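You operate a simulated robot arm through the tools that you are given. There is no shell and no other tool. Be economical: measure what you need, move in short steps, check, and stop when the job is done.

You are at the controls of a simulated two-armed robot. One attempt, no reset.

## Task
Cage the short core on the white block, sign on HOLD, gate bolted and padlocked.
Fine: it is the lower sign; the padlock hangs on the staple. Set down upright: short core.

It is judged by the outcome, as a careful person would: the job done as asked, and still so three seconds after it is handed in. It fails if anything else is knocked over, pushed out of place, dropped, spilled or broken.

## Robot
Two 7-joint arms with two-finger parallel grippers on one trunk, on a base that drives. Base frame: it is fixed to the floor where the robot stands at the start and does not move with it; the origin is under the middle of the robot, x ahead of it, y to its left, z up. Lengths are in cm, angles in degrees, forces in N, time in s.
The left shoulder is at the start at [5, 16.1, 119.8], the right one opposite. With the tool pointing down near the work surface each hand reaches from about 10 to 60 cm from the robot's upright axis, wherever it stands, measured 20 degrees to its own side. Places, roughly: gate [20, 100, 100]; gate bolt [-10, 100, 100]; gate staple [-10, 100, 100]; lower cage sign [60, 40, 60]; upper cage sign [60, 50, 100]; white block [80, 70, 60]. Payload 3.43 kg a hand.
The tool frame of a hand sits at the grasp point between the pads (the TCP): z along the fingers, y along the line on which they close. The tips reach 3 cm beyond it. Largest opening 9.4 cm; finger width 2.8, thickness 1; the body of the gripper, 5 by 9.6 cm, starts 5.5 cm behind the TCP.
Orientation is that of the tool frame in the base frame, as [roll, pitch, yaw] about the fixed x, y, z axes, in that order (R = Rz(yaw) Ry(pitch) Rx(roll)). With the fingers straight down and closing along the base's y, the tool's x points along the base's -x, its y along +y and its z along -z.

## Interface
- The arms move only by the tool send_rows. It takes "left_rows", "right_rows" or both (then of equal length, played together; a hand with none holds still); each is a list of rows, each a list of 3 entries, a list of its own where there are three numbers: the shift along the tool's x, y, z in units of 40 mm (1.0 is 40 mm), then the turn, a rotation vector about the tool's x, y, z in units of 8 degrees (1.0 is 8 degrees), then the closure in counts, from 0 (fully open) to 255 (shut). In form: [[[x, y, z], [rx, ry, rz], claw], ...]. A call has 1 to 12 rows; each row shifts and turns the commanded pose from where the row before left it, along the tool's axes as they then stand. A call with a number of a shift or a turn outside -1 to 1 is refused whole. Rows are played at 5 a second. More than 5 cm and 8.6 degrees between two rows, or a gripper value outside its range, and nothing of the call is played. A pose out of reach is approached as far as the arm can. The call stops where the force on the tool passes 60 N (or 10 N more than at its start, if that is more) or the arm is blocked; 0.2 s more then pass. Each finger travels about 4.5 cm/s and halts on what it meets, pressing with about 31 N; the grip force reading is that of the motor and also rises with nothing between the fingers. The clock runs only during rows and for 0.2 s after the last one: add rows that do not move to give the fingers time. It gives the time, the measured TCP pose, the force on the tool (base axes), the opening and the grip force at its end, in the units of the frame above (readings bear some noise), with the torque about the TCP (base axes, N m) and any sound that the robot's microphone picked up.
- Cameras (640 x 400 px; columns grow to the right, rows downward): "scene" is now at [10.44, 5.19, 130.38]; the picture's right is [0.68, -0.73, 0.00], its down [-0.50, -0.46, -0.73] and it looks along [0.54, 0.50, -0.68] (base axes); focal length 214 px, centre (320, 200). "left" rides on the left gripper at [7.6, -1.4, -10.2] in its tool frame; the picture's right is [0.18, 0.98, 0.00], its down [-0.75, 0.14, -0.64] and it looks along [-0.63, 0.12, 0.77] (tool axes); focal length 243 px, centre (320, 200). "right" rides on the right gripper at [7.6, 1.4, -10.2] in its tool frame; the picture's right is [-0.18, 0.98, 0.00], its down [-0.75, -0.14, -0.64] and it looks along [-0.63, -0.12, 0.77] (tool axes); focal length 243 px, centre (320, 200). There is no depth. A picture from a camera that has moved, and an enlarged one, comes with that camera's place and axes in the base frame and with its lens. The place of the scene camera against the robot may be out by one fixed shift of up to 1.2 cm in any direction.
- grab_frame(camera): a new picture of that camera. It takes no simulated time.
- lift_body(by): slides the trunk up (or, below 0, down) by that many cm; the arms and the scene camera ride with it, the base frame stays. It gives what a move gives, with no picture.
- steer(legs): drives the robot by 1 to 6 legs, each [ahead, left, turn to the left] in cm, cm and degrees, along the robot's own axes; the way and the turn of a leg run together, so that a leg with both is an arc; at most 150 cm and 180 degrees a leg. The arms and the cameras ride along, it lands a little off, and it stops where it bumps. It gives what a move gives.
- head_to(pan, tilt): turns the head with the scene camera to pan (to the left, within 80 degrees either way) and tilt (down, from -29 to 69), counted from straight ahead of the robot. It gives what a move gives.
- close_up(camera, box): a new picture of the part [left, top, right, bottom] of that camera's present view, enlarged. It takes no simulated time.
- close_job(): hands the job in; it is judged then, once.

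Go step by step. Nothing tells you exact positions but the pictures and the camera data: compare them with the known pose of the tool, close in by small moves and look again before you grip or let go. The budget is 120 turns and 88 pictures, counting those below and the enlarged ones. Unless the task says otherwise, let go and move clear before handing in, and close with one line.

The tools are called after ">>>" as a command line: name --argument value ..., lists and objects as JSON in quotes. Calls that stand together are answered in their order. send_rows: Moves the arms, as the interface text tells. Its arguments: {"type":"object","properties":{"left_rows":{"type":"array","items":{"type":"array"}},"right_rows":{"type":"array","items":{"type":"array"}}},"required":[]} The other tools are called the same way: lift_body (by) slides the trunk up or down; steer (legs) drives the base; head_to (pan, tilt) turns the head that bears the scene camera; grab_frame (camera) takes a picture; close_up (camera, box) takes an enlarged picture of a part of a camera's view; close_job () hands the job in.

At the start:

```text
clock: 0.0
left_tcp_pos: [31.01, 43.62, 99.99]
left_tcp_rot: [-180.0, 0.0, 180.0]
left_contact_force: [-0.4, -0.3, -0.2]
left_moment: [0.0, 0.01, -0.01]
left_opening: 9.42
left_grip_force: 0.0
right_tcp_pos: [28.14, 3.15, 115.0]
right_tcp_rot: [-179.9, -0.1, 179.9]
right_contact_force: [-0.1, -0.6, -0.4]
right_moment: [-0.01, -0.02, 0.03]
right_opening: 9.38
right_grip_force: 0.1
trunk travel left (down, up): [-22.5, 4.2]
robot x, y, heading: [0.0, -0.3, 0.0]
head pan, tilt: [42.8, 43.1]
```

scene: 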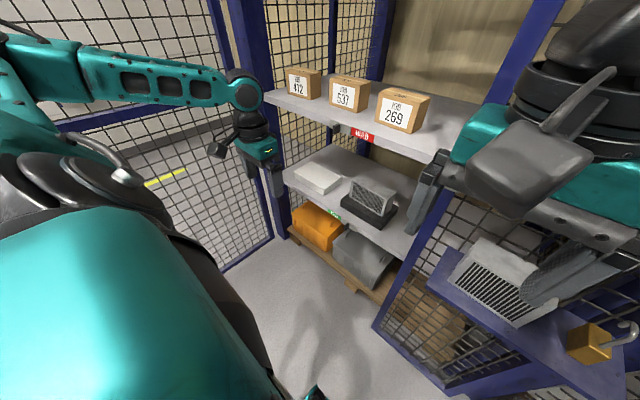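
right: 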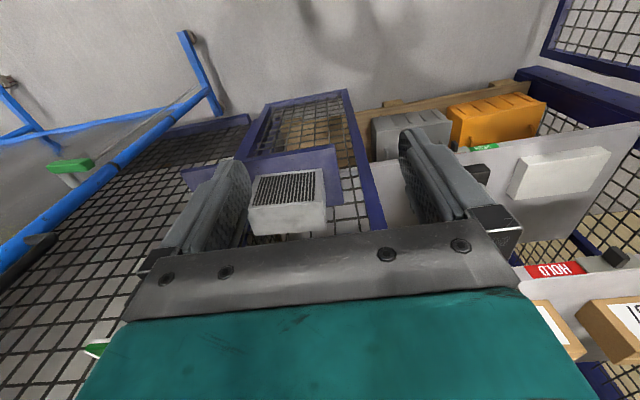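
left: 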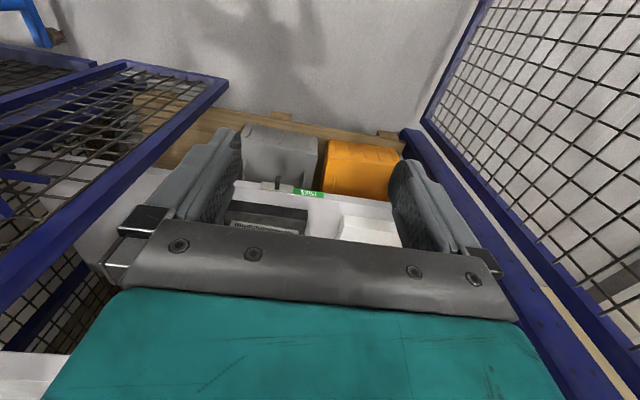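

I see a cage with two shelves, a lower shelf with white block and a dark item, and a gate that carries a ledge with a core and a padlock. I'll look closer before moving.

>>> close_up --camera "scene" --box '[260, 120, 480, 260]'

>>> close_up --camera "scene" --box '[400, 180, 640, 400]'

>>> head_to --pan 0 --tilt 40

>>> grab_frame --camera "scene"

```text
2.86 times, centred on (370, 190) of scene
camera zoom: at [10.44, 5.19, 130.38], right [0.68, -0.73, 0.0], down [-0.5, -0.46, -0.73], along [0.54, 0.5, -0.68], focal length 613 px, centre (177, 229)
```

zoom: 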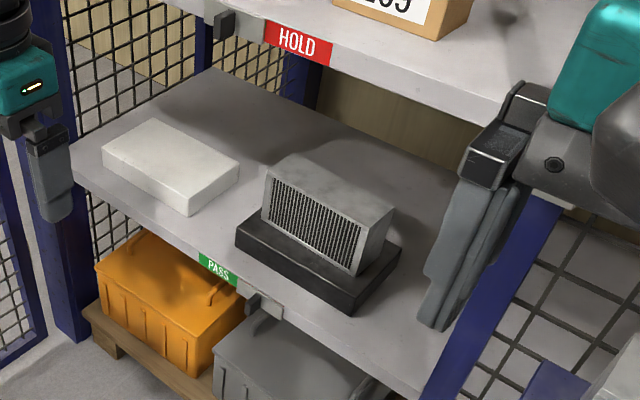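

```text
1.82 times, centred on (520, 290) of scene
camera zoom: at [10.44, 5.19, 130.38], right [0.68, -0.73, 0.0], down [-0.5, -0.46, -0.73], along [0.54, 0.5, -0.68], focal length 390 px, centre (-44, 36)
```

zoom: 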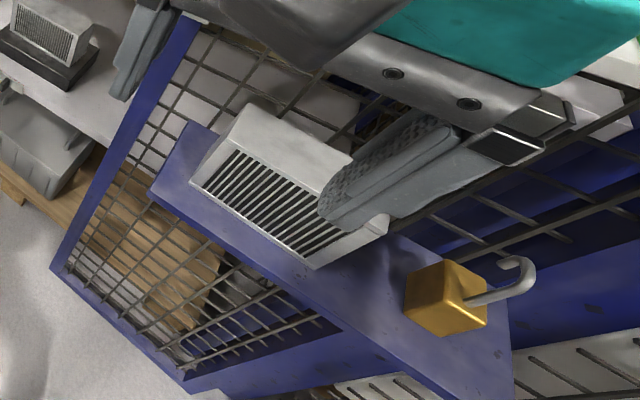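

```text
clock: 1.1
left_tcp_pos: [31.01, 43.7, 100.14]
left_tcp_rot: [179.9, 0.1, 180.0]
left_contact_force: [-0.2, -1.6, 0.8]
left_moment: [-0.01, -0.03, 0.0]
left_opening: 9.4
left_grip_force: 0.1
right_tcp_pos: [28.15, 3.1, 115.02]
right_tcp_rot: [180.0, 0.1, -179.9]
right_contact_force: [0.0, -0.3, 0.1]
right_moment: [0.0, 0.01, -0.02]
right_opening: 9.41
right_grip_force: 0.1
trunk travel left (down, up): [-22.5, 4.2]
robot x, y, heading: [-0.05, 0.21, -0.1]
head pan, tilt: [0.0, 40.0]
```

```text
82 pictures are left
camera scene: at [12.87, -0.43, 130.83], right [0.0, -1.0, 0.0], down [-0.64, 0.0, -0.77], along [0.77, 0.0, -0.64], focal length 214 px, centre (320, 200)
```

scene: 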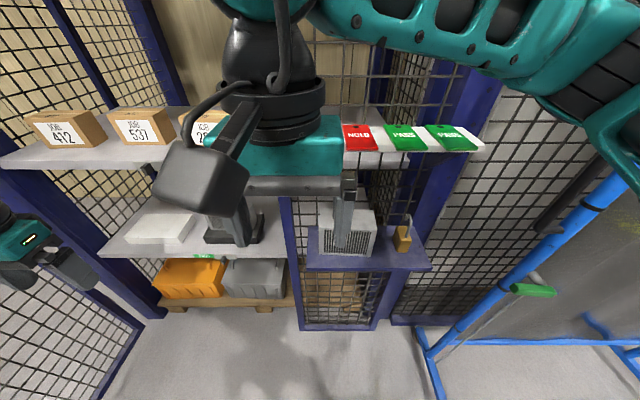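

I need to see the gate on the left and anything to the right, with the right hand out of the way.

>>> head_to --pan 78 --tilt 30

>>> grab_frame --camera "scene"

>>> head_to --pan -60 --tilt 35

>>> grab_frame --camera "scene"

```text
clock: 2.6
left_tcp_pos: [31.15, 43.69, 99.88]
left_tcp_rot: [-180.0, 0.0, 179.9]
left_contact_force: [0.5, 0.1, 0.5]
left_moment: [0.01, -0.03, -0.01]
left_opening: 9.39
left_grip_force: 0.0
right_tcp_pos: [28.21, 3.28, 115.06]
right_tcp_rot: [180.0, 0.0, -180.0]
right_contact_force: [0.3, -0.5, 0.0]
right_moment: [-0.01, -0.02, 0.02]
right_opening: 9.42
right_grip_force: 0.0
trunk travel left (down, up): [-22.5, 4.2]
robot x, y, heading: [-0.26, 0.14, -0.0]
head pan, tilt: [78.0, 30.0]
```

```text
81 pictures are left
camera scene: at [6.26, 8.4, 132.37], right [0.98, -0.21, 0.0], down [-0.1, -0.49, -0.87], along [0.18, 0.85, -0.5], focal length 214 px, centre (320, 200)
```

scene: 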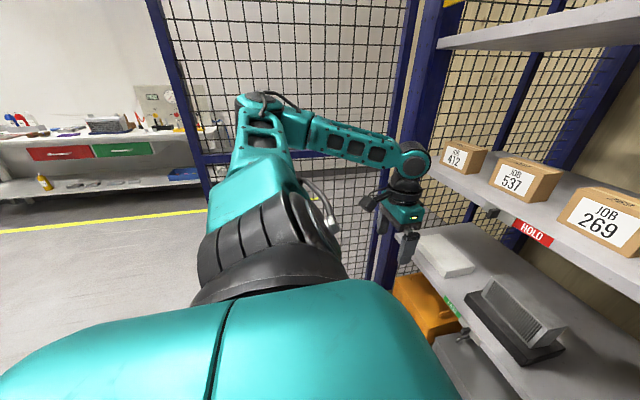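

```text
clock: 4.8
left_tcp_pos: [31.0, 43.61, 100.05]
left_tcp_rot: [-180.0, 0.0, 179.9]
left_contact_force: [0.0, 0.0, 0.2]
left_moment: [0.0, 0.0, -0.01]
left_opening: 9.41
left_grip_force: 0.1
right_tcp_pos: [28.13, 3.11, 115.08]
right_tcp_rot: [-179.9, 0.0, -180.0]
right_contact_force: [-0.4, -0.3, 0.6]
right_moment: [0.02, 0.01, 0.03]
right_opening: 9.42
right_grip_force: 0.0
trunk travel left (down, up): [-22.5, 4.2]
robot x, y, heading: [0.22, 0.08, -0.0]
head pan, tilt: [-60.0, 35.0]
```

```text
80 pictures are left
camera scene: at [8.78, -8.06, 131.59], right [-0.87, -0.5, 0.0], down [-0.29, 0.5, -0.82], along [0.41, -0.71, -0.57], focal length 214 px, centre (320, 200)
```

scene: 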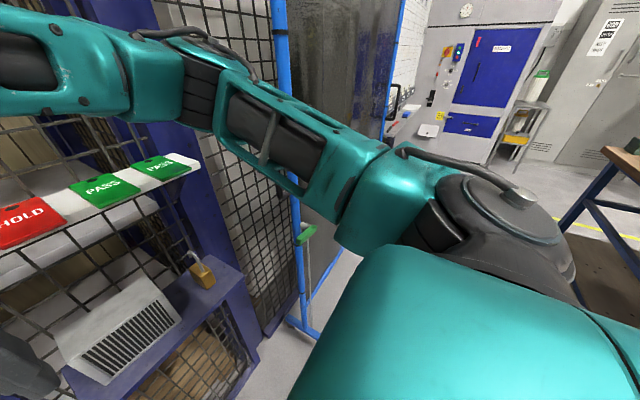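

The gate is swung open on the left and the robot stands in front of the cage. I'll move the right hand aside to see the cores better.

>>> send_rows --right_rows '[[[0.8, -0.8, 0], [0, 0, 0], 0], [[0.8, -0.8, 0], [0, 0, 0], 0], [[0, -1, 0], [0, 0, 0], 0], [[0, -1, 0], [0, 0, 0], 0], [[0, -1, 0], [0, 0, 0], 0], [[0, -1, 0], [0, 0, 0], 0]]'

>>> head_to --pan 15 --tilt 40

>>> grab_frame --camera "scene"

```text
clock: 6.2
left_tcp_pos: [31.0, 43.49, 100.1]
left_tcp_rot: [-180.0, 0.0, -180.0]
left_contact_force: [0.4, -0.1, 0.5]
left_moment: [0.03, 0.05, -0.03]
left_opening: 9.4
left_grip_force: 0.0
right_tcp_pos: [21.89, -19.31, 114.99]
right_tcp_rot: [-180.0, -0.1, 180.0]
right_contact_force: [-0.6, -0.3, 0.4]
right_moment: [0.01, -0.01, 0.03]
right_opening: 9.42
right_grip_force: 0.0
trunk travel left (down, up): [-22.5, 4.2]
robot x, y, heading: [-0.58, -0.39, -0.0]
head pan, tilt: [-60.0, 35.0]
```

```text
clock: 7.7
left_tcp_pos: [31.01, 43.67, 100.14]
left_tcp_rot: [-180.0, 0.1, 180.0]
left_contact_force: [0.7, 0.7, 1.0]
left_moment: [0.03, 0.02, 0.0]
left_opening: 9.41
left_grip_force: 0.0
right_tcp_pos: [21.89, -19.12, 115.08]
right_tcp_rot: [179.9, -0.1, 180.0]
right_contact_force: [-0.5, 0.6, 0.4]
right_moment: [0.01, 0.0, 0.01]
right_opening: 9.42
right_grip_force: 0.1
trunk travel left (down, up): [-22.5, 4.2]
robot x, y, heading: [-0.17, 0.55, -0.0]
head pan, tilt: [15.0, 40.0]
```

```text
79 pictures are left
camera scene: at [12.58, 1.75, 130.83], right [0.26, -0.97, 0.0], down [-0.62, -0.17, -0.77], along [0.74, 0.2, -0.64], focal length 214 px, centre (320, 200)
```

scene: 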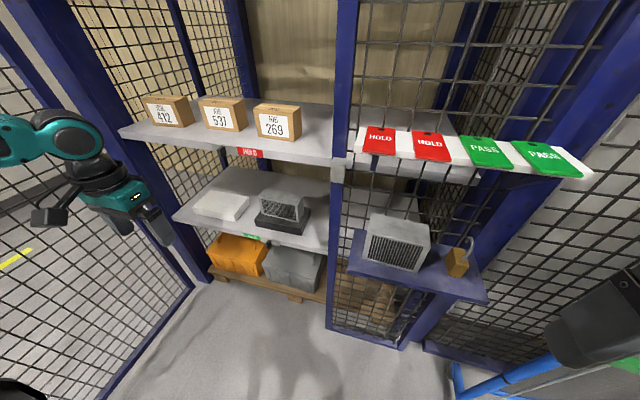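

>>> close_up --camera "scene" --box '[170, 130, 340, 250]'

>>> close_up --camera "scene" --box '[330, 110, 600, 310]'

```text
3.33 times, centred on (255, 190) of scene
camera zoom: at [12.58, 1.75, 130.83], right [0.26, -0.97, 0.0], down [-0.62, -0.17, -0.77], along [0.74, 0.2, -0.64], focal length 715 px, centre (537, 233)
```

zoom: 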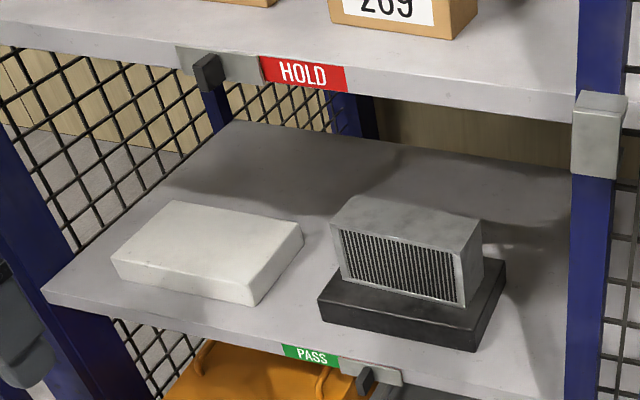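

```text
2.00 times, centred on (465, 210) of scene
camera zoom: at [12.58, 1.75, 130.83], right [0.26, -0.97, 0.0], down [-0.62, -0.17, -0.77], along [0.74, 0.2, -0.64], focal length 429 px, centre (30, 180)
```

zoom: 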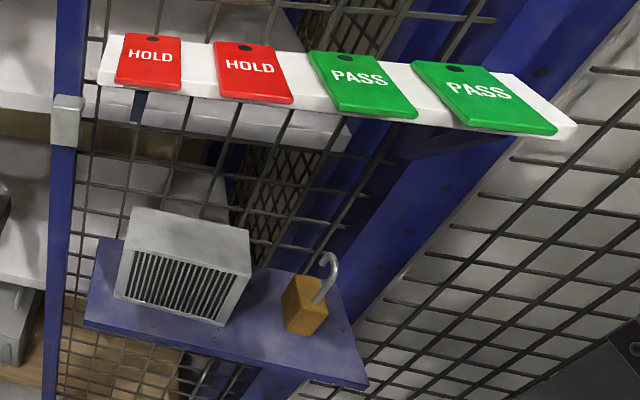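

Two cores: one on the black block and one on the gate-side ledge. I need their true sizes, so I'll take views from both hand cameras.

>>> grab_frame --camera "right"

>>> grab_frame --camera "left"

```text
76 pictures are left
camera right: at [14.34, -17.7, 125.21], right [0.18, 0.98, 0.0], down [0.75, -0.14, 0.64], along [0.63, -0.12, -0.77], focal length 243 px, centre (320, 200)
```

right: 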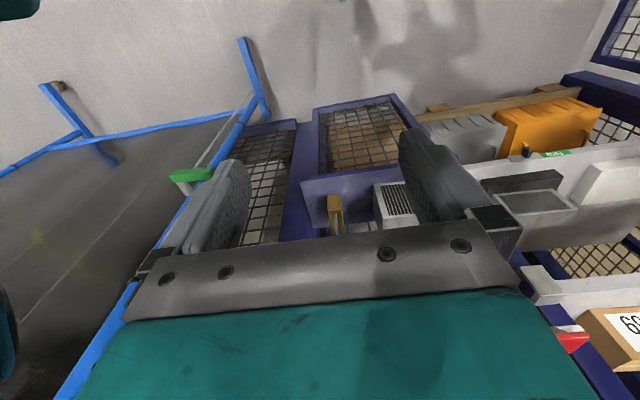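

```text
75 pictures are left
camera left: at [23.27, 42.28, 110.27], right [-0.18, 0.98, 0.0], down [0.75, 0.14, 0.64], along [0.63, 0.12, -0.77], focal length 243 px, centre (320, 200)
```

left: 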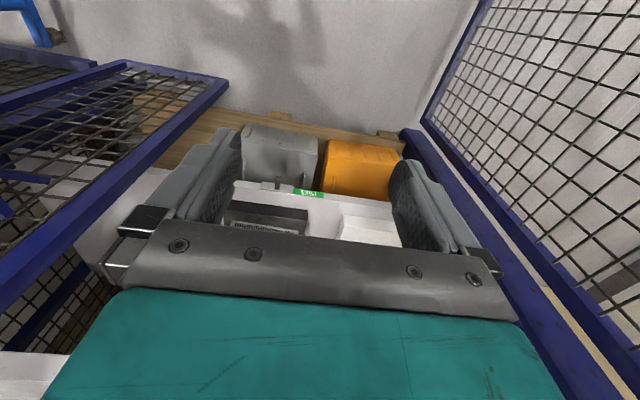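

The ledge core is about 12.4 × 7.2 × 9.3 cm, and the one on the black block is about 17 cm long, so the short core is the one on the ledge. I'll lower the trunk for parallax to fix the post receiver, the shelf and the white block.

>>> lift_body --by -18

>>> grab_frame --camera "scene"

>>> close_up --camera "scene" --box '[320, 60, 500, 260]'

>>> close_up --camera "scene" --box '[160, 90, 340, 210]'

```text
clock: 9.7
left_tcp_pos: [31.06, 43.58, 82.03]
left_tcp_rot: [180.0, 0.0, 180.0]
left_contact_force: [0.6, 0.8, 0.1]
left_moment: [0.0, -0.02, -0.01]
left_opening: 9.39
left_grip_force: 0.0
right_tcp_pos: [21.81, -19.19, 96.99]
right_tcp_rot: [180.0, 0.1, 180.0]
right_contact_force: [-0.5, -0.4, 0.0]
right_moment: [0.01, 0.01, -0.02]
right_opening: 9.39
right_grip_force: 0.1
trunk travel left (down, up): [-4.5, 22.2]
robot x, y, heading: [-0.07, -0.05, 0.1]
head pan, tilt: [15.0, 40.0]
```

```text
74 pictures are left
camera scene: at [12.58, 1.76, 112.84], right [0.26, -0.97, 0.0], down [-0.62, -0.17, -0.77], along [0.74, 0.2, -0.64], focal length 214 px, centre (320, 200)
```

scene: 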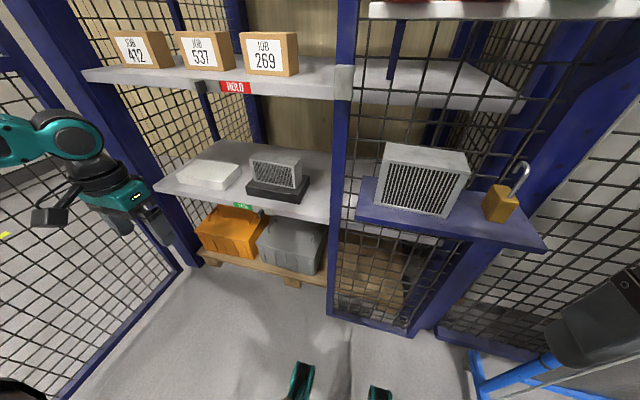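

```text
2.00 times, centred on (410, 160) of scene
camera zoom: at [12.58, 1.76, 112.84], right [0.26, -0.97, 0.0], down [-0.62, -0.17, -0.77], along [0.74, 0.2, -0.64], focal length 429 px, centre (140, 280)
```

zoom: 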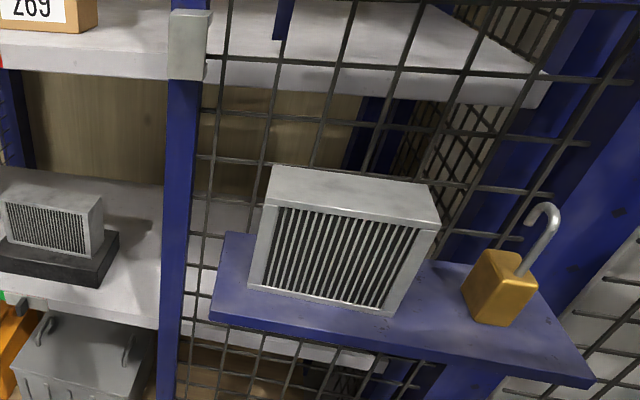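

```text
3.33 times, centred on (250, 150) of scene
camera zoom: at [12.58, 1.76, 112.84], right [0.26, -0.97, 0.0], down [-0.62, -0.17, -0.77], along [0.74, 0.2, -0.64], focal length 715 px, centre (553, 367)
```

zoom: 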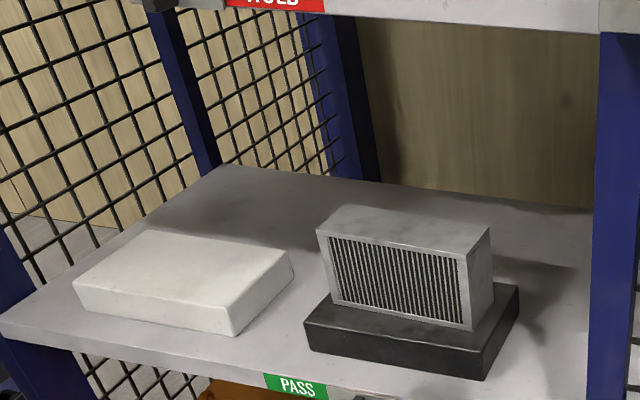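

The short core (the ledge one) is at about x 45.5–52.5, y −13..0, z 85–94.5. The white block top is at about x 69–82, y 56–78, z 64.5. The bolt receiver on the post sticks out to x≈52.4 at y 7–10. I'll raise the trunk and turn the left hand to close along x.

>>> lift_body --by 20

>>> send_rows --left_rows '[[[0, 0, -0.5], [0, 0, 1], 0], [[0, 0, -0.5], [0, 0, 1], 0], [[0, 0, -0.5], [0, 0, 1], 0], [[0, 0, -0.5], [0, 0, 1], 0], [[0, 0, 0], [0, 0, 1], 0], [[0, 0, 0], [0, 0, 1], 0], [[0, 0, 0], [0, 0, 1], 0], [[0, 0, 0], [0, 0, 1], 0], [[0, 0, 0], [0, 0, 1], 0], [[0, 0, 0], [0, 0, 1], 0], [[0, 0, 0], [0, 0, 1], 0], [[0, 0, 0], [0, 0, 0.25], 0]]'

```text
clock: 11.9
left_tcp_pos: [30.99, 43.69, 101.97]
left_tcp_rot: [-180.0, 0.1, -180.0]
left_contact_force: [-0.4, -0.9, -0.4]
left_moment: [0.02, -0.01, -0.01]
left_opening: 9.39
left_grip_force: 0.0
right_tcp_pos: [21.99, -19.24, 116.99]
right_tcp_rot: [-180.0, -0.1, -180.0]
right_contact_force: [0.3, 0.3, 1.0]
right_moment: [0.0, -0.02, -0.01]
right_opening: 9.39
right_grip_force: 0.1
trunk travel left (down, up): [-24.5, 2.2]
robot x, y, heading: [-0.27, 0.33, 0.1]
head pan, tilt: [15.0, 40.0]
```

```text
clock: 14.5
left_tcp_pos: [31.11, 43.67, 109.92]
left_tcp_rot: [179.9, 0.0, 89.9]
left_contact_force: [0.3, -1.4, -0.2]
left_moment: [-0.03, -0.01, 0.0]
left_opening: 9.4
left_grip_force: 0.1
right_tcp_pos: [21.92, -19.23, 117.0]
right_tcp_rot: [-180.0, 0.1, 180.0]
right_contact_force: [-0.4, 0.1, -0.6]
right_moment: [0.01, 0.02, -0.02]
right_opening: 9.41
right_grip_force: 0.1
trunk travel left (down, up): [-24.5, 2.2]
robot x, y, heading: [0.29, -0.25, -0.1]
head pan, tilt: [15.0, 40.0]
```

A tag rail at z≈114 overhangs the ledge, so I'll take the core from its left end with the hand nearly horizontal (72° tilt, fingers toward −y). That keeps it below the receiver. Staging comes first.

>>> send_rows --left_rows '[[[-0.85, 0.56, 0.6], [0, 0, 0], 12], [[-0.85, 0.56, 0.6], [0, 0, 0], 12], [[-0.85, 0.56, 0.6], [0, 0, 0], 12], [[-0.85, 0.56, 0.6], [0, 0, 0], 12], [[0, 0, 0], [0, -1, 0], 12], [[0, 0, 0], [0, -1, 0], 12], [[0, 0, 0], [0, -1, 0], 12], [[0, 0, 0], [0, -1, 0], 12], [[0, 0, 0], [0, -1, 0], 12], [[0, 0, 0], [0, -1, 0], 12], [[0, 0, 0], [0, -1, 0], 12], [[0, 0, 0], [0, -1, 0], 12]]'

>>> send_rows --left_rows '[[[0, 0, 0], [0, -1, 0], 12], [[0, 0, 0], [0, 0, 0], 12]]'

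>>> grab_frame --camera "left"

>>> grab_frame --camera "scene"

```text
clock: 17.1
left_tcp_pos: [39.96, 29.98, 100.51]
left_tcp_rot: [180.0, 64.1, 90.0]
left_contact_force: [0.3, 0.3, 0.3]
left_moment: [-0.01, 0.02, -0.01]
left_opening: 8.96
left_grip_force: 0.1
right_tcp_pos: [21.95, -19.23, 117.07]
right_tcp_rot: [-179.9, -0.1, -180.0]
right_contact_force: [0.0, 0.0, 0.3]
right_moment: [-0.01, -0.05, 0.01]
right_opening: 9.41
right_grip_force: 0.1
trunk travel left (down, up): [-24.5, 2.2]
robot x, y, heading: [-0.09, -0.14, 0.2]
head pan, tilt: [15.0, 40.0]
```

```text
clock: 17.7
left_tcp_pos: [39.89, 30.13, 100.48]
left_tcp_rot: [179.9, 72.1, 89.8]
left_contact_force: [-0.6, -0.3, -0.3]
left_moment: [-0.04, 0.01, -0.05]
left_opening: 8.94
left_grip_force: 0.0
right_tcp_pos: [21.88, -19.13, 117.05]
right_tcp_rot: [179.9, 0.1, -179.9]
right_contact_force: [-0.5, 0.0, -0.6]
right_moment: [-0.04, -0.02, -0.01]
right_opening: 9.4
right_grip_force: 0.0
trunk travel left (down, up): [-24.5, 2.2]
robot x, y, heading: [-0.01, 0.19, 0.1]
head pan, tilt: [15.0, 40.0]
```

```text
71 pictures are left
camera left: at [38.41, 42.23, 96.37], right [0.98, 0.06, -0.17], down [0.14, 0.38, 0.91], along [0.12, -0.92, 0.37], focal length 243 px, centre (320, 200)
```

left: 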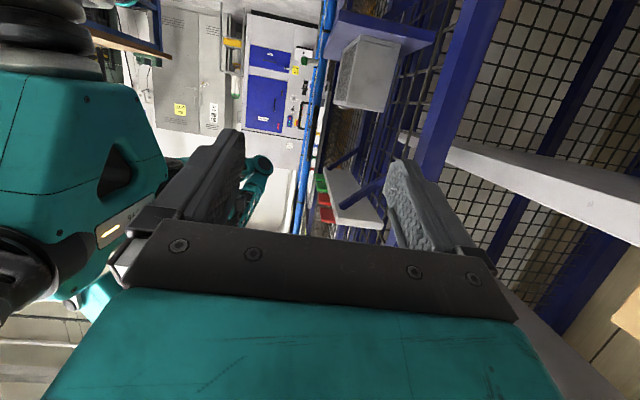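

```text
70 pictures are left
camera scene: at [12.58, 1.76, 132.83], right [0.26, -0.97, 0.0], down [-0.62, -0.17, -0.77], along [0.74, 0.2, -0.64], focal length 214 px, centre (320, 200)
```

scene: 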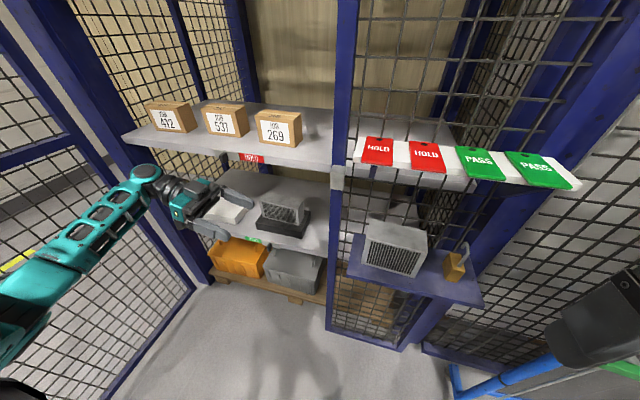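

>>> close_up --camera "left" --box '[300, 0, 480, 120]'

```text
3.33 times, centred on (390, 60) of left
camera zoom: at [38.41, 42.23, 96.37], right [0.98, 0.06, -0.17], down [0.14, 0.38, 0.91], along [0.12, -0.92, 0.37], focal length 809 px, centre (87, 667)
```

zoom: 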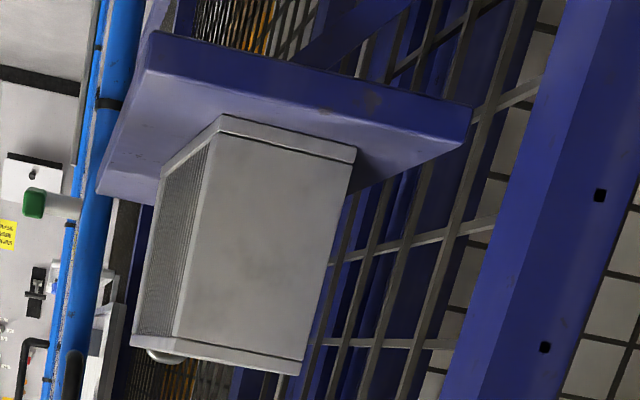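

Core end face reads x≈45.2–51.6 at y≈0, bottom z≈86. I'll advance to just short of it and look again.

>>> send_rows --left_rows '[[[-0.108, 0.53, 0.9], [0, 0, 0], 8], [[-0.108, 0.53, 0.9], [0, 0, 0], 8], [[-0.108, 0.53, 0.95], [0, 0, 0], 8], [[-0.108, 0.53, 0.95], [0, 0, 0], 8], [[0, 0, 0.8], [0, 0, 0], 8], [[0, 0, 0.8], [0, 0, 0], 8], [[0, 0, 0.3], [0, 0, 0], 8]]'

>>> grab_frame --camera "left"

>>> close_up --camera "scene" --box '[260, 130, 500, 310]'

```text
clock: 19.3
left_tcp_pos: [48.51, 8.17, 94.94]
left_tcp_rot: [-179.9, 72.1, 90.0]
left_contact_force: [-0.7, 0.1, 1.3]
left_moment: [-0.01, 0.01, 0.0]
left_opening: 9.11
left_grip_force: 0.0
right_tcp_pos: [21.92, -19.19, 117.08]
right_tcp_rot: [-180.0, -0.1, 180.0]
right_contact_force: [0.2, -0.6, -0.3]
right_moment: [0.02, -0.01, -0.02]
right_opening: 9.4
right_grip_force: 0.0
trunk travel left (down, up): [-24.5, 2.2]
robot x, y, heading: [0.1, -0.0, -0.1]
head pan, tilt: [15.0, 40.0]
```

```text
68 pictures are left
camera left: at [46.98, 20.33, 90.9], right [0.98, 0.06, -0.18], down [0.14, 0.38, 0.92], along [0.12, -0.92, 0.36], focal length 243 px, centre (320, 200)
```

left: 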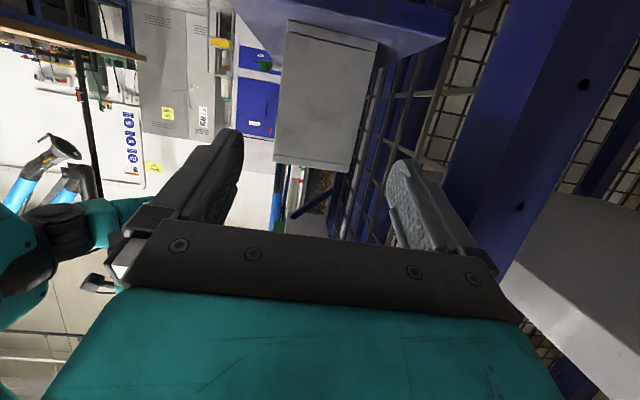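

```text
2.22 times, centred on (380, 220) of scene
camera zoom: at [12.58, 1.76, 132.83], right [0.26, -0.97, 0.0], down [-0.62, -0.17, -0.77], along [0.74, 0.2, -0.64], focal length 477 px, centre (187, 156)
```

zoom: 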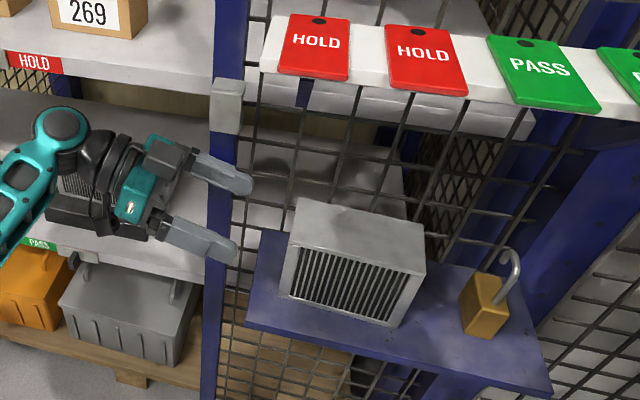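

Fingers are aligned: core spans x 45.2–51.5 and the hand is at x 48.5. Advancing along the tool axis, then closing.

>>> send_rows --left_rows '[[[0, 0, 0.75], [0, 0, 0], 8], [[0, 0, 0.75], [0, 0, 0], 8], [[0, 0, 0.75], [0, 0, 0], 8], [[0, 0, 0.75], [0, 0, 0], 8], [[0, 0, 0], [0, 0, 0], 8]]'

>>> close_up --camera "scene" --box '[260, 130, 500, 310]'

>>> grab_frame --camera "left"

```text
clock: 20.5
left_tcp_pos: [48.42, -3.32, 91.38]
left_tcp_rot: [179.9, 72.0, 90.1]
left_contact_force: [1.1, 0.2, -0.4]
left_moment: [0.02, 0.05, 0.04]
left_opening: 9.07
left_grip_force: 0.0
right_tcp_pos: [21.85, -19.12, 116.87]
right_tcp_rot: [-180.0, 0.0, 180.0]
right_contact_force: [0.0, 0.3, -0.2]
right_moment: [0.01, -0.01, 0.01]
right_opening: 9.4
right_grip_force: 0.1
trunk travel left (down, up): [-24.5, 2.2]
robot x, y, heading: [-0.09, 0.57, 0.2]
head pan, tilt: [15.0, 40.0]
```

```text
2.22 times, centred on (380, 220) of scene
camera zoom: at [12.58, 1.78, 132.83], right [0.26, -0.97, 0.0], down [-0.62, -0.17, -0.77], along [0.74, 0.2, -0.64], focal length 477 px, centre (187, 156)
```

zoom: 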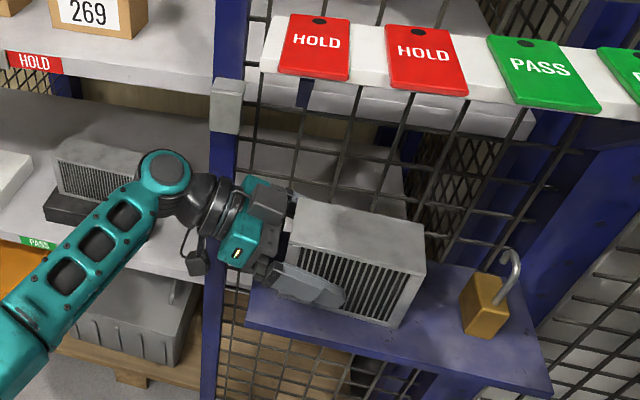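

```text
65 pictures are left
camera left: at [46.93, 8.93, 87.26], right [0.98, 0.06, -0.17], down [0.14, 0.38, 0.92], along [0.12, -0.92, 0.36], focal length 243 px, centre (320, 200)
```

left: 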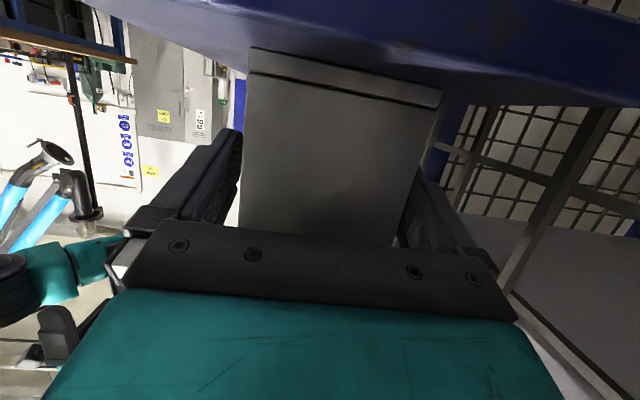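

The core is between the fingers. Closing, then a small lift.

>>> send_rows --left_rows '[[[0, 0, 0], [0, 0, 0], 120], [[0, 0, 0], [0, 0, 0], 255], [[0, 0, 0], [0, 0, 0], 255], [[0, 0, 0], [0, 0, 0], 255], [[0, 0, 0], [0, 0, 0], 255], [[-0.24, 0, -0.08], [0, 0, 0], 255], [[-0.24, 0, -0.08], [0, 0, 0], 255], [[0, 0, 0], [0, 0, 0], 255]]'

>>> grab_frame --camera "left"

>>> close_up --camera "scene" --box '[260, 130, 500, 310]'

```text
clock: 22.3
left_tcp_pos: [48.37, -3.19, 93.32]
left_tcp_rot: [-179.7, 71.9, 90.2]
left_contact_force: [0.3, -0.3, -7.8]
left_moment: [0.21, -0.01, 0.0]
left_opening: 7.06
left_grip_force: 30.8
right_tcp_pos: [21.96, -19.2, 117.0]
right_tcp_rot: [-180.0, 0.0, -179.9]
right_contact_force: [-0.1, -0.1, -0.5]
right_moment: [-0.03, 0.01, 0.01]
right_opening: 9.38
right_grip_force: 0.1
trunk travel left (down, up): [-24.5, 2.2]
robot x, y, heading: [0.03, 0.08, -0.1]
head pan, tilt: [15.0, 40.0]
```

```text
64 pictures are left
camera left: at [46.86, 8.98, 89.36], right [0.98, 0.06, -0.18], down [0.14, 0.38, 0.92], along [0.12, -0.92, 0.36], focal length 243 px, centre (320, 200)
```

left: 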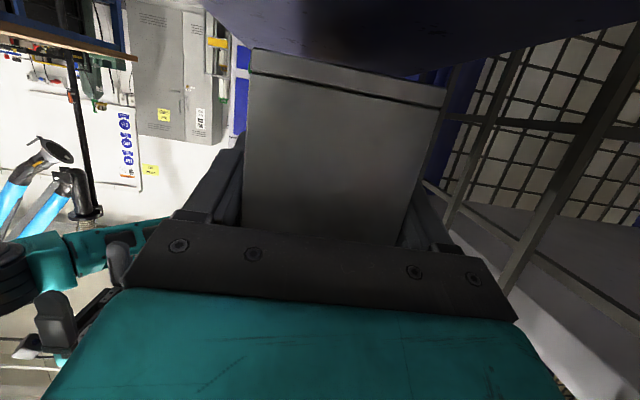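

```text
2.22 times, centred on (380, 220) of scene
camera zoom: at [12.64, 1.75, 132.82], right [0.26, -0.97, 0.0], down [-0.62, -0.17, -0.77], along [0.74, 0.2, -0.64], focal length 477 px, centre (187, 156)
```

zoom: 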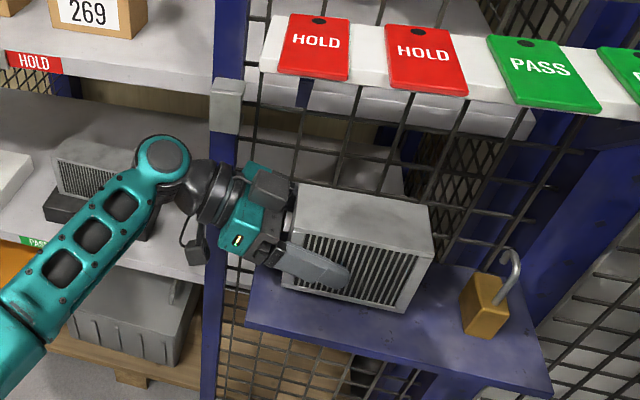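

Lifted cleanly (about 0.8 kg). I'll back it out of the ledge and swing left into open space.

>>> send_rows --left_rows '[[[0, -1, 0], [0, 0, 0], 255], [[0, -1, 0], [0, 0, 0], 255], [[0.31, 0, -0.95], [0, 0, 0], 255], [[0.31, 0, -0.95], [0, 0, 0], 255], [[0.31, 0, -0.95], [0, 0, 0], 255], [[0.31, 0, -0.95], [0, 0, 0], 255], [[0.31, 0, -0.95], [0, 0, 0], 255], [[0.31, 0, -0.95], [0, 0, 0], 255], [[0.31, 0, -0.95], [0, 0, 0], 255], [[0.31, 0, -0.95], [0, 0, 0], 255], [[0.31, 0, -0.95], [0, 0, 0], 255], [[0.31, 0, -0.95], [0, 0, 0], 255]]'

>>> send_rows --left_rows '[[[0, 0, 0], [-0.951, 0, -0.309], 255], [[0, 0, 0], [-0.951, 0, -0.309], 255], [[0, 0, 0], [-0.951, 0, -0.309], 255], [[0, 0, 0], [-0.951, 0, -0.309], 255], [[0, 0, 0], [-0.951, 0, -0.309], 255], [[0, 0, 0], [-0.951, 0, -0.309], 255]]'

>>> head_to --pan 50 --tilt 40

>>> grab_frame --camera "scene"

```text
clock: 24.9
left_tcp_pos: [40.63, 37.09, 93.24]
left_tcp_rot: [179.9, 72.1, 90.0]
left_contact_force: [0.3, 0.2, -7.5]
left_moment: [0.23, 0.01, 0.0]
left_opening: 7.02
left_grip_force: 30.7
right_tcp_pos: [21.99, -19.04, 117.09]
right_tcp_rot: [179.9, -0.1, -180.0]
right_contact_force: [0.2, 0.1, 0.0]
right_moment: [-0.02, 0.02, -0.01]
right_opening: 9.4
right_grip_force: 0.1
trunk travel left (down, up): [-24.5, 2.2]
robot x, y, heading: [0.02, -0.07, 0.3]
head pan, tilt: [15.0, 40.0]
```

```text
clock: 26.3
left_tcp_pos: [40.59, 36.87, 93.29]
left_tcp_rot: [-179.8, 72.0, 138.3]
left_contact_force: [0.5, -0.6, -7.0]
left_moment: [0.14, 0.18, -0.03]
left_opening: 7.05
left_grip_force: 31.6
right_tcp_pos: [21.9, -19.13, 116.98]
right_tcp_rot: [180.0, -0.2, 180.0]
right_contact_force: [0.1, 0.6, 0.1]
right_moment: [-0.01, -0.03, 0.0]
right_opening: 9.38
right_grip_force: 0.0
trunk travel left (down, up): [-24.5, 2.2]
robot x, y, heading: [-0.09, 0.04, -0.1]
head pan, tilt: [15.0, 40.0]
```

```text
clock: 27.3
left_tcp_pos: [40.51, 36.92, 93.33]
left_tcp_rot: [-180.0, 72.1, 138.1]
left_contact_force: [-0.4, 0.0, -7.9]
left_moment: [0.2, 0.16, -0.01]
left_opening: 7.05
left_grip_force: 30.8
right_tcp_pos: [21.98, -19.1, 116.97]
right_tcp_rot: [180.0, -0.1, 180.0]
right_contact_force: [0.0, 0.5, 0.4]
right_moment: [-0.01, 0.01, -0.04]
right_opening: 9.39
right_grip_force: 0.0
trunk travel left (down, up): [-24.5, 2.2]
robot x, y, heading: [-0.14, 0.04, 0.0]
head pan, tilt: [50.0, 40.0]
```

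```text
62 pictures are left
camera scene: at [9.9, 6.11, 132.82], right [0.77, -0.64, 0.0], down [-0.41, -0.49, -0.77], along [0.49, 0.59, -0.64], focal length 214 px, centre (320, 200)
```

scene: 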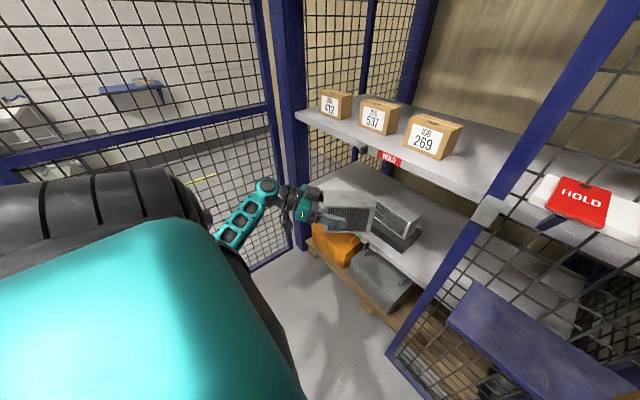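

Still upright. I'll finish the yaw, lower the trunk so the core is at shelf height, then drive left and ahead.

>>> send_rows --left_rows '[[[0, 0, 0], [-0.951, 0, -0.309], 255], [[0, 0, 0], [-0.951, 0, -0.309], 255], [[0, 0, 0], [-0.951, 0, -0.309], 255], [[0, 0, 0], [-0.951, 0, -0.309], 255], [[0, 0, 0], [-0.951, 0, -0.309], 255], [[0, 0, 0], [-0.21, 0, -0.07], 255]]'

>>> lift_body --by -17

>>> steer --legs '[[0, 30, 0], [12, 0, 0]]'

>>> head_to --pan 40 --tilt 32

>>> grab_frame --camera "scene"

```text
clock: 28.7
left_tcp_pos: [40.45, 36.81, 93.36]
left_tcp_rot: [-179.8, 72.1, -180.0]
left_contact_force: [0.1, -0.7, -7.7]
left_moment: [0.0, 0.23, -0.01]
left_opening: 7.05
left_grip_force: 30.9
right_tcp_pos: [21.99, -19.07, 117.01]
right_tcp_rot: [180.0, 0.0, -180.0]
right_contact_force: [-0.6, 0.6, -0.4]
right_moment: [-0.02, 0.01, -0.01]
right_opening: 9.39
right_grip_force: 0.0
trunk travel left (down, up): [-24.5, 2.2]
robot x, y, heading: [0.04, 0.44, -0.0]
head pan, tilt: [50.0, 40.0]
```

```text
clock: 30.6
left_tcp_pos: [40.52, 36.82, 76.43]
left_tcp_rot: [-179.8, 72.0, 179.8]
left_contact_force: [0.0, 0.6, -7.1]
left_moment: [0.01, 0.21, -0.02]
left_opening: 7.03
left_grip_force: 31.3
right_tcp_pos: [21.99, -19.12, 100.05]
right_tcp_rot: [179.9, -0.1, -180.0]
right_contact_force: [-0.6, -0.1, 0.7]
right_moment: [0.02, 0.01, 0.02]
right_opening: 9.39
right_grip_force: 0.1
trunk travel left (down, up): [-7.5, 19.2]
robot x, y, heading: [-0.29, 0.03, 0.1]
head pan, tilt: [50.0, 40.0]
```

```text
clock: 33.5
left_tcp_pos: [52.3, 66.94, 76.33]
left_tcp_rot: [-179.9, 71.9, -179.9]
left_contact_force: [-0.7, -0.5, -6.8]
left_moment: [-0.02, 0.21, -0.05]
left_opening: 7.04
left_grip_force: 31.2
right_tcp_pos: [34.05, 10.93, 100.03]
right_tcp_rot: [-180.0, -0.1, -179.6]
right_contact_force: [0.5, 1.0, -0.2]
right_moment: [0.03, -0.01, -0.03]
right_opening: 9.39
right_grip_force: 0.1
trunk travel left (down, up): [-7.5, 19.2]
robot x, y, heading: [12.36, 29.61, 0.3]
head pan, tilt: [50.0, 40.0]
```

```text
clock: 34.2
left_tcp_pos: [52.21, 66.9, 76.3]
left_tcp_rot: [-179.9, 71.9, -179.9]
left_contact_force: [-0.1, 0.4, -7.2]
left_moment: [0.02, 0.27, -0.01]
left_opening: 7.05
left_grip_force: 30.7
right_tcp_pos: [34.04, 10.79, 99.93]
right_tcp_rot: [180.0, -0.1, -179.7]
right_contact_force: [0.1, 0.1, 0.2]
right_moment: [0.02, -0.03, -0.05]
right_opening: 9.4
right_grip_force: 0.1
trunk travel left (down, up): [-7.5, 19.2]
robot x, y, heading: [12.19, 29.83, 0.4]
head pan, tilt: [40.0, 32.0]
```

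```text
61 pictures are left
camera scene: at [23.27, 35.29, 117.04], right [0.65, -0.76, 0.0], down [-0.4, -0.34, -0.85], along [0.65, 0.55, -0.53], focal length 214 px, centre (320, 200)
```

scene: 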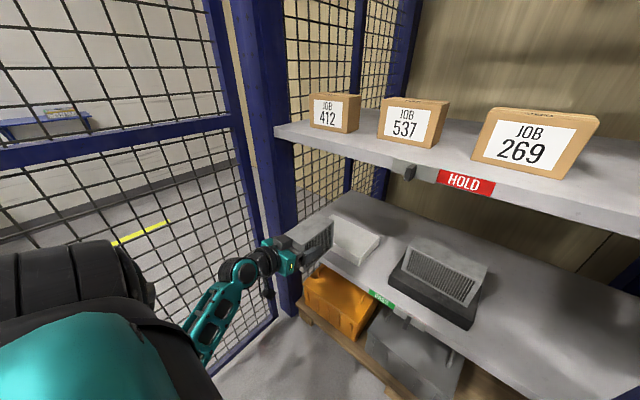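

>>> close_up --camera "scene" --box '[240, 180, 400, 300]'

```text
3.33 times, centred on (320, 240) of scene
camera zoom: at [23.27, 35.29, 117.04], right [0.65, -0.76, 0.0], down [-0.4, -0.34, -0.85], along [0.65, 0.55, -0.53], focal length 715 px, centre (320, 67)
```

zoom: 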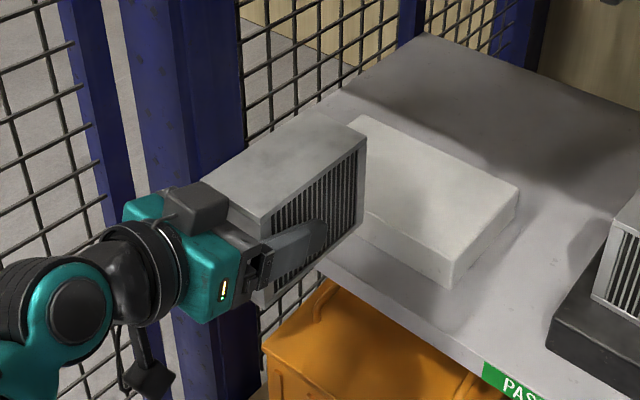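

Block centre reads (75.5, 67.3). Advancing the core over it, still ~6 cm above.

>>> send_rows --left_rows '[[[-0.26, 0.015, 0.8], [0, 0, 0], 255], [[-0.26, 0.015, 0.8], [0, 0, 0], 255], [[-0.26, 0.015, 0.8], [0, 0, 0], 255], [[-0.26, 0.015, 0.8], [0, 0, 0], 255], [[-0.26, 0.015, 0.8], [0, 0, 0], 255], [[-0.26, 0.015, 0.8], [0, 0, 0], 255], [[0.4, 0, 0.13], [0, 0, 0], 255], [[0.4, 0, 0.13], [0, 0, 0], 255], [[0, 0, 0], [0, 0, 0], 255]]'

>>> close_up --camera "scene" --box '[240, 180, 400, 300]'

>>> grab_frame --camera "left"

```text
clock: 36.2
left_tcp_pos: [72.63, 67.22, 73.15]
left_tcp_rot: [-179.9, 71.9, -179.9]
left_contact_force: [0.2, -0.1, -6.8]
left_moment: [-0.03, 0.23, 0.02]
left_opening: 7.04
left_grip_force: 31.4
right_tcp_pos: [34.07, 10.75, 100.09]
right_tcp_rot: [-180.0, -0.1, -179.8]
right_contact_force: [0.2, -0.2, -0.3]
right_moment: [0.01, -0.02, -0.01]
right_opening: 9.39
right_grip_force: 0.0
trunk travel left (down, up): [-7.5, 19.2]
robot x, y, heading: [12.35, 29.55, 0.4]
head pan, tilt: [40.0, 32.0]
```

```text
3.33 times, centred on (320, 240) of scene
camera zoom: at [23.3, 35.28, 117.04], right [0.65, -0.76, 0.0], down [-0.41, -0.34, -0.85], along [0.65, 0.55, -0.53], focal length 715 px, centre (320, 67)
```

zoom: 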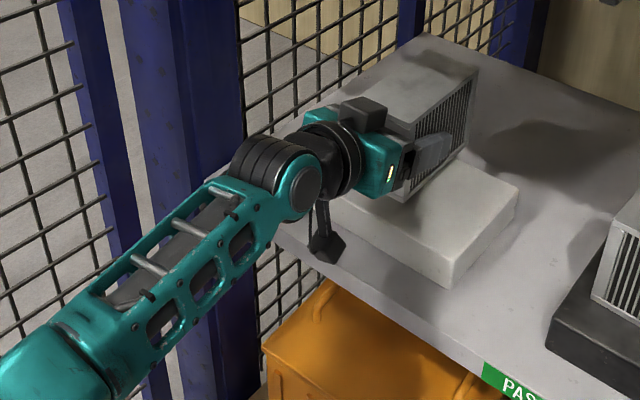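

```text
58 pictures are left
camera left: at [60.39, 65.94, 69.07], right [-0.06, 0.98, -0.18], down [-0.38, 0.14, 0.92], along [0.92, 0.12, 0.36], focal length 243 px, centre (320, 200)
```

left: 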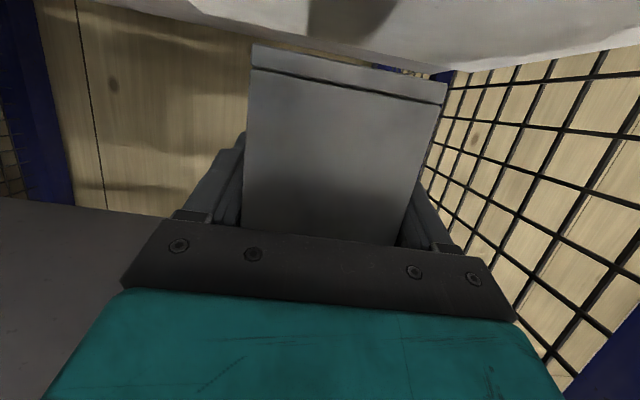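

Lowering toward the block.

>>> send_rows --left_rows '[[[0.17, 0, 0.055], [0, 0, 0], 255], [[0.17, 0, 0.055], [0, 0, 0], 255], [[0.17, 0, 0.055], [0, 0, 0], 255], [[0.07, 0, 0.023], [0, 0, 0], 255], [[0, 0, 0], [0, 0, 0], 255]]'

>>> send_rows --left_rows '[[[0.07, 0, 0.023], [0, 0, 0], 255], [[0, 0, 0], [0, 0, 0], 255]]'

>>> send_rows --left_rows '[[[0.05, 0, 0.016], [0, 0, 0], 255], [[0, 0, 0], [0, 0, 0], 255]]'

>>> close_up --camera "scene" --box '[270, 180, 390, 270]'

```text
clock: 37.4
left_tcp_pos: [72.56, 67.2, 70.49]
left_tcp_rot: [-179.9, 71.9, -179.9]
left_contact_force: [0.4, -0.2, -7.0]
left_moment: [0.0, 0.23, 0.01]
left_opening: 7.06
left_grip_force: 30.6
right_tcp_pos: [34.01, 10.79, 99.93]
right_tcp_rot: [180.0, -0.1, -179.8]
right_contact_force: [-0.1, -0.9, 0.0]
right_moment: [-0.01, -0.04, -0.03]
right_opening: 9.36
right_grip_force: 0.0
trunk travel left (down, up): [-7.5, 19.2]
robot x, y, heading: [11.71, 29.93, 0.3]
head pan, tilt: [40.0, 32.0]
```

```text
clock: 38.0
left_tcp_pos: [72.54, 67.21, 70.27]
left_tcp_rot: [-179.9, 71.9, -179.9]
left_contact_force: [-0.2, 0.1, -6.8]
left_moment: [0.02, 0.24, 0.03]
left_opening: 7.05
left_grip_force: 31.0
right_tcp_pos: [34.01, 10.83, 99.96]
right_tcp_rot: [-180.0, -0.1, -179.7]
right_contact_force: [1.3, 0.6, 0.2]
right_moment: [-0.03, -0.03, 0.0]
right_opening: 9.4
right_grip_force: 0.0
trunk travel left (down, up): [-7.5, 19.2]
robot x, y, heading: [12.0, 30.05, 0.5]
head pan, tilt: [40.0, 32.0]
```

```text
clock: 38.6
left_tcp_pos: [72.49, 67.19, 70.08]
left_tcp_rot: [-179.9, 71.9, -179.9]
left_contact_force: [-1.0, 0.5, -6.9]
left_moment: [-0.01, 0.19, 0.01]
left_opening: 7.02
left_grip_force: 30.8
right_tcp_pos: [34.09, 10.73, 100.0]
right_tcp_rot: [180.0, -0.1, -179.6]
right_contact_force: [0.0, 0.2, -0.4]
right_moment: [-0.01, 0.03, 0.01]
right_opening: 9.41
right_grip_force: 0.1
trunk travel left (down, up): [-7.5, 19.2]
robot x, y, heading: [12.04, 29.94, 0.3]
head pan, tilt: [40.0, 32.0]
```

```text
4.44 times, centred on (330, 225) of scene
camera zoom: at [23.29, 35.28, 117.04], right [0.65, -0.76, 0.0], down [-0.4, -0.34, -0.85], along [0.65, 0.55, -0.53], focal length 953 px, centre (276, 89)
```

zoom: 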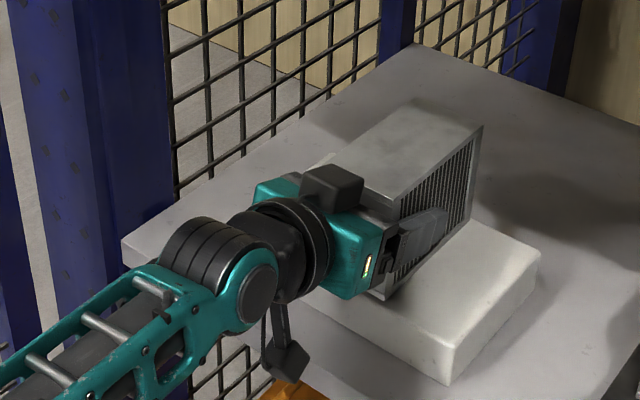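

>>> send_rows --left_rows '[[[0.06, 0, 0.02], [0, 0, 0], 255], [[0, 0, 0], [0, 0, 0], 255]]'

>>> send_rows --left_rows '[[[0.06, 0, 0.02], [0, 0, 0], 255], [[0, 0, 0], [0, 0, 0], 255]]'

>>> send_rows --left_rows '[[[0.05, 0, 0.016], [0, 0, 0], 255], [[0, 0, 0], [0, 0, 0], 255]]'

```text
clock: 39.2
left_tcp_pos: [72.55, 67.27, 70.02]
left_tcp_rot: [179.9, 72.2, -180.0]
left_contact_force: [-1.5, -0.7, -1.8]
left_moment: [0.09, -0.32, -0.02]
left_opening: 7.06
left_grip_force: 30.9
right_tcp_pos: [34.09, 10.73, 100.09]
right_tcp_rot: [-180.0, -0.1, -179.7]
right_contact_force: [-0.5, 0.3, -0.4]
right_moment: [0.0, -0.02, -0.04]
right_opening: 9.39
right_grip_force: 0.1
trunk travel left (down, up): [-7.5, 19.2]
robot x, y, heading: [12.35, 29.91, 0.7]
head pan, tilt: [40.0, 32.0]
```

```text
clock: 39.8
left_tcp_pos: [72.64, 67.22, 69.94]
left_tcp_rot: [179.9, 72.5, 180.0]
left_contact_force: [-2.9, 1.1, 7.0]
left_moment: [0.02, -0.87, -0.02]
left_opening: 7.06
left_grip_force: 31.0
right_tcp_pos: [33.84, 10.82, 99.98]
right_tcp_rot: [179.9, 0.1, -179.8]
right_contact_force: [-0.7, 0.5, -0.5]
right_moment: [0.01, -0.01, 0.01]
right_opening: 9.4
right_grip_force: 0.0
trunk travel left (down, up): [-7.5, 19.2]
robot x, y, heading: [11.75, 30.32, 0.0]
head pan, tilt: [40.0, 32.0]
```

```text
clock: 40.4
left_tcp_pos: [72.52, 67.27, 69.89]
left_tcp_rot: [179.7, 72.6, 179.9]
left_contact_force: [-0.3, 1.0, 21.3]
left_moment: [-0.16, 0.78, 0.02]
left_opening: 7.03
left_grip_force: 31.3
right_tcp_pos: [33.98, 10.7, 100.03]
right_tcp_rot: [179.8, 0.2, -179.8]
right_contact_force: [0.1, -0.2, 0.3]
right_moment: [0.03, -0.04, 0.0]
right_opening: 9.45
right_grip_force: 0.1
trunk travel left (down, up): [-7.5, 19.2]
robot x, y, heading: [12.12, 29.94, 0.2]
head pan, tilt: [40.0, 32.0]
```

Contact is firm and flat. Easing 1 mm up, opening, then backing straight out.

>>> send_rows --left_rows '[[[-0.04, 0, -0.013], [0, 0, 0], 255], [[0, 0, 0], [0, 0, 0], 0], [[0, 0, 0], [0, 0, 0], 0], [[0, 0, 0], [0, 0, 0], 0], [[0, 0, 0], [0, 0, 0], 0]]'

>>> close_up --camera "scene" --box '[270, 180, 390, 270]'

```text
clock: 41.6
left_tcp_pos: [72.51, 67.35, 69.45]
left_tcp_rot: [-179.9, 72.0, 179.9]
left_contact_force: [-0.1, 0.5, -0.2]
left_moment: [-0.01, 0.02, -0.03]
left_opening: 9.4
left_grip_force: 0.0
right_tcp_pos: [34.17, 10.79, 100.1]
right_tcp_rot: [180.0, 0.0, -179.7]
right_contact_force: [0.2, 0.3, -0.2]
right_moment: [-0.02, -0.01, 0.02]
right_opening: 9.41
right_grip_force: 0.0
trunk travel left (down, up): [-7.5, 19.2]
robot x, y, heading: [11.74, 30.02, 0.4]
head pan, tilt: [40.0, 32.0]
```

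```text
4.44 times, centred on (330, 225) of scene
camera zoom: at [23.23, 35.24, 117.05], right [0.65, -0.76, 0.0], down [-0.4, -0.34, -0.85], along [0.65, 0.55, -0.53], focal length 953 px, centre (276, 89)
```

zoom: 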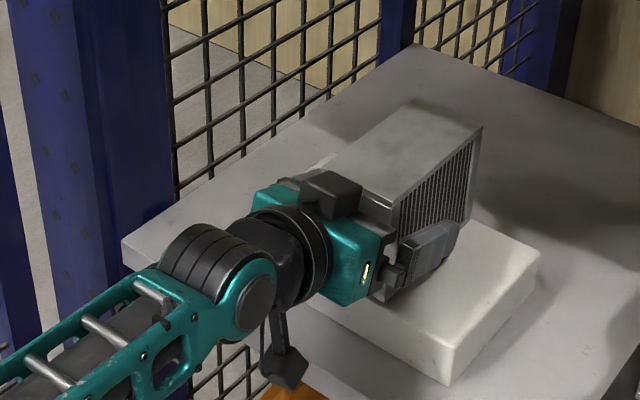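

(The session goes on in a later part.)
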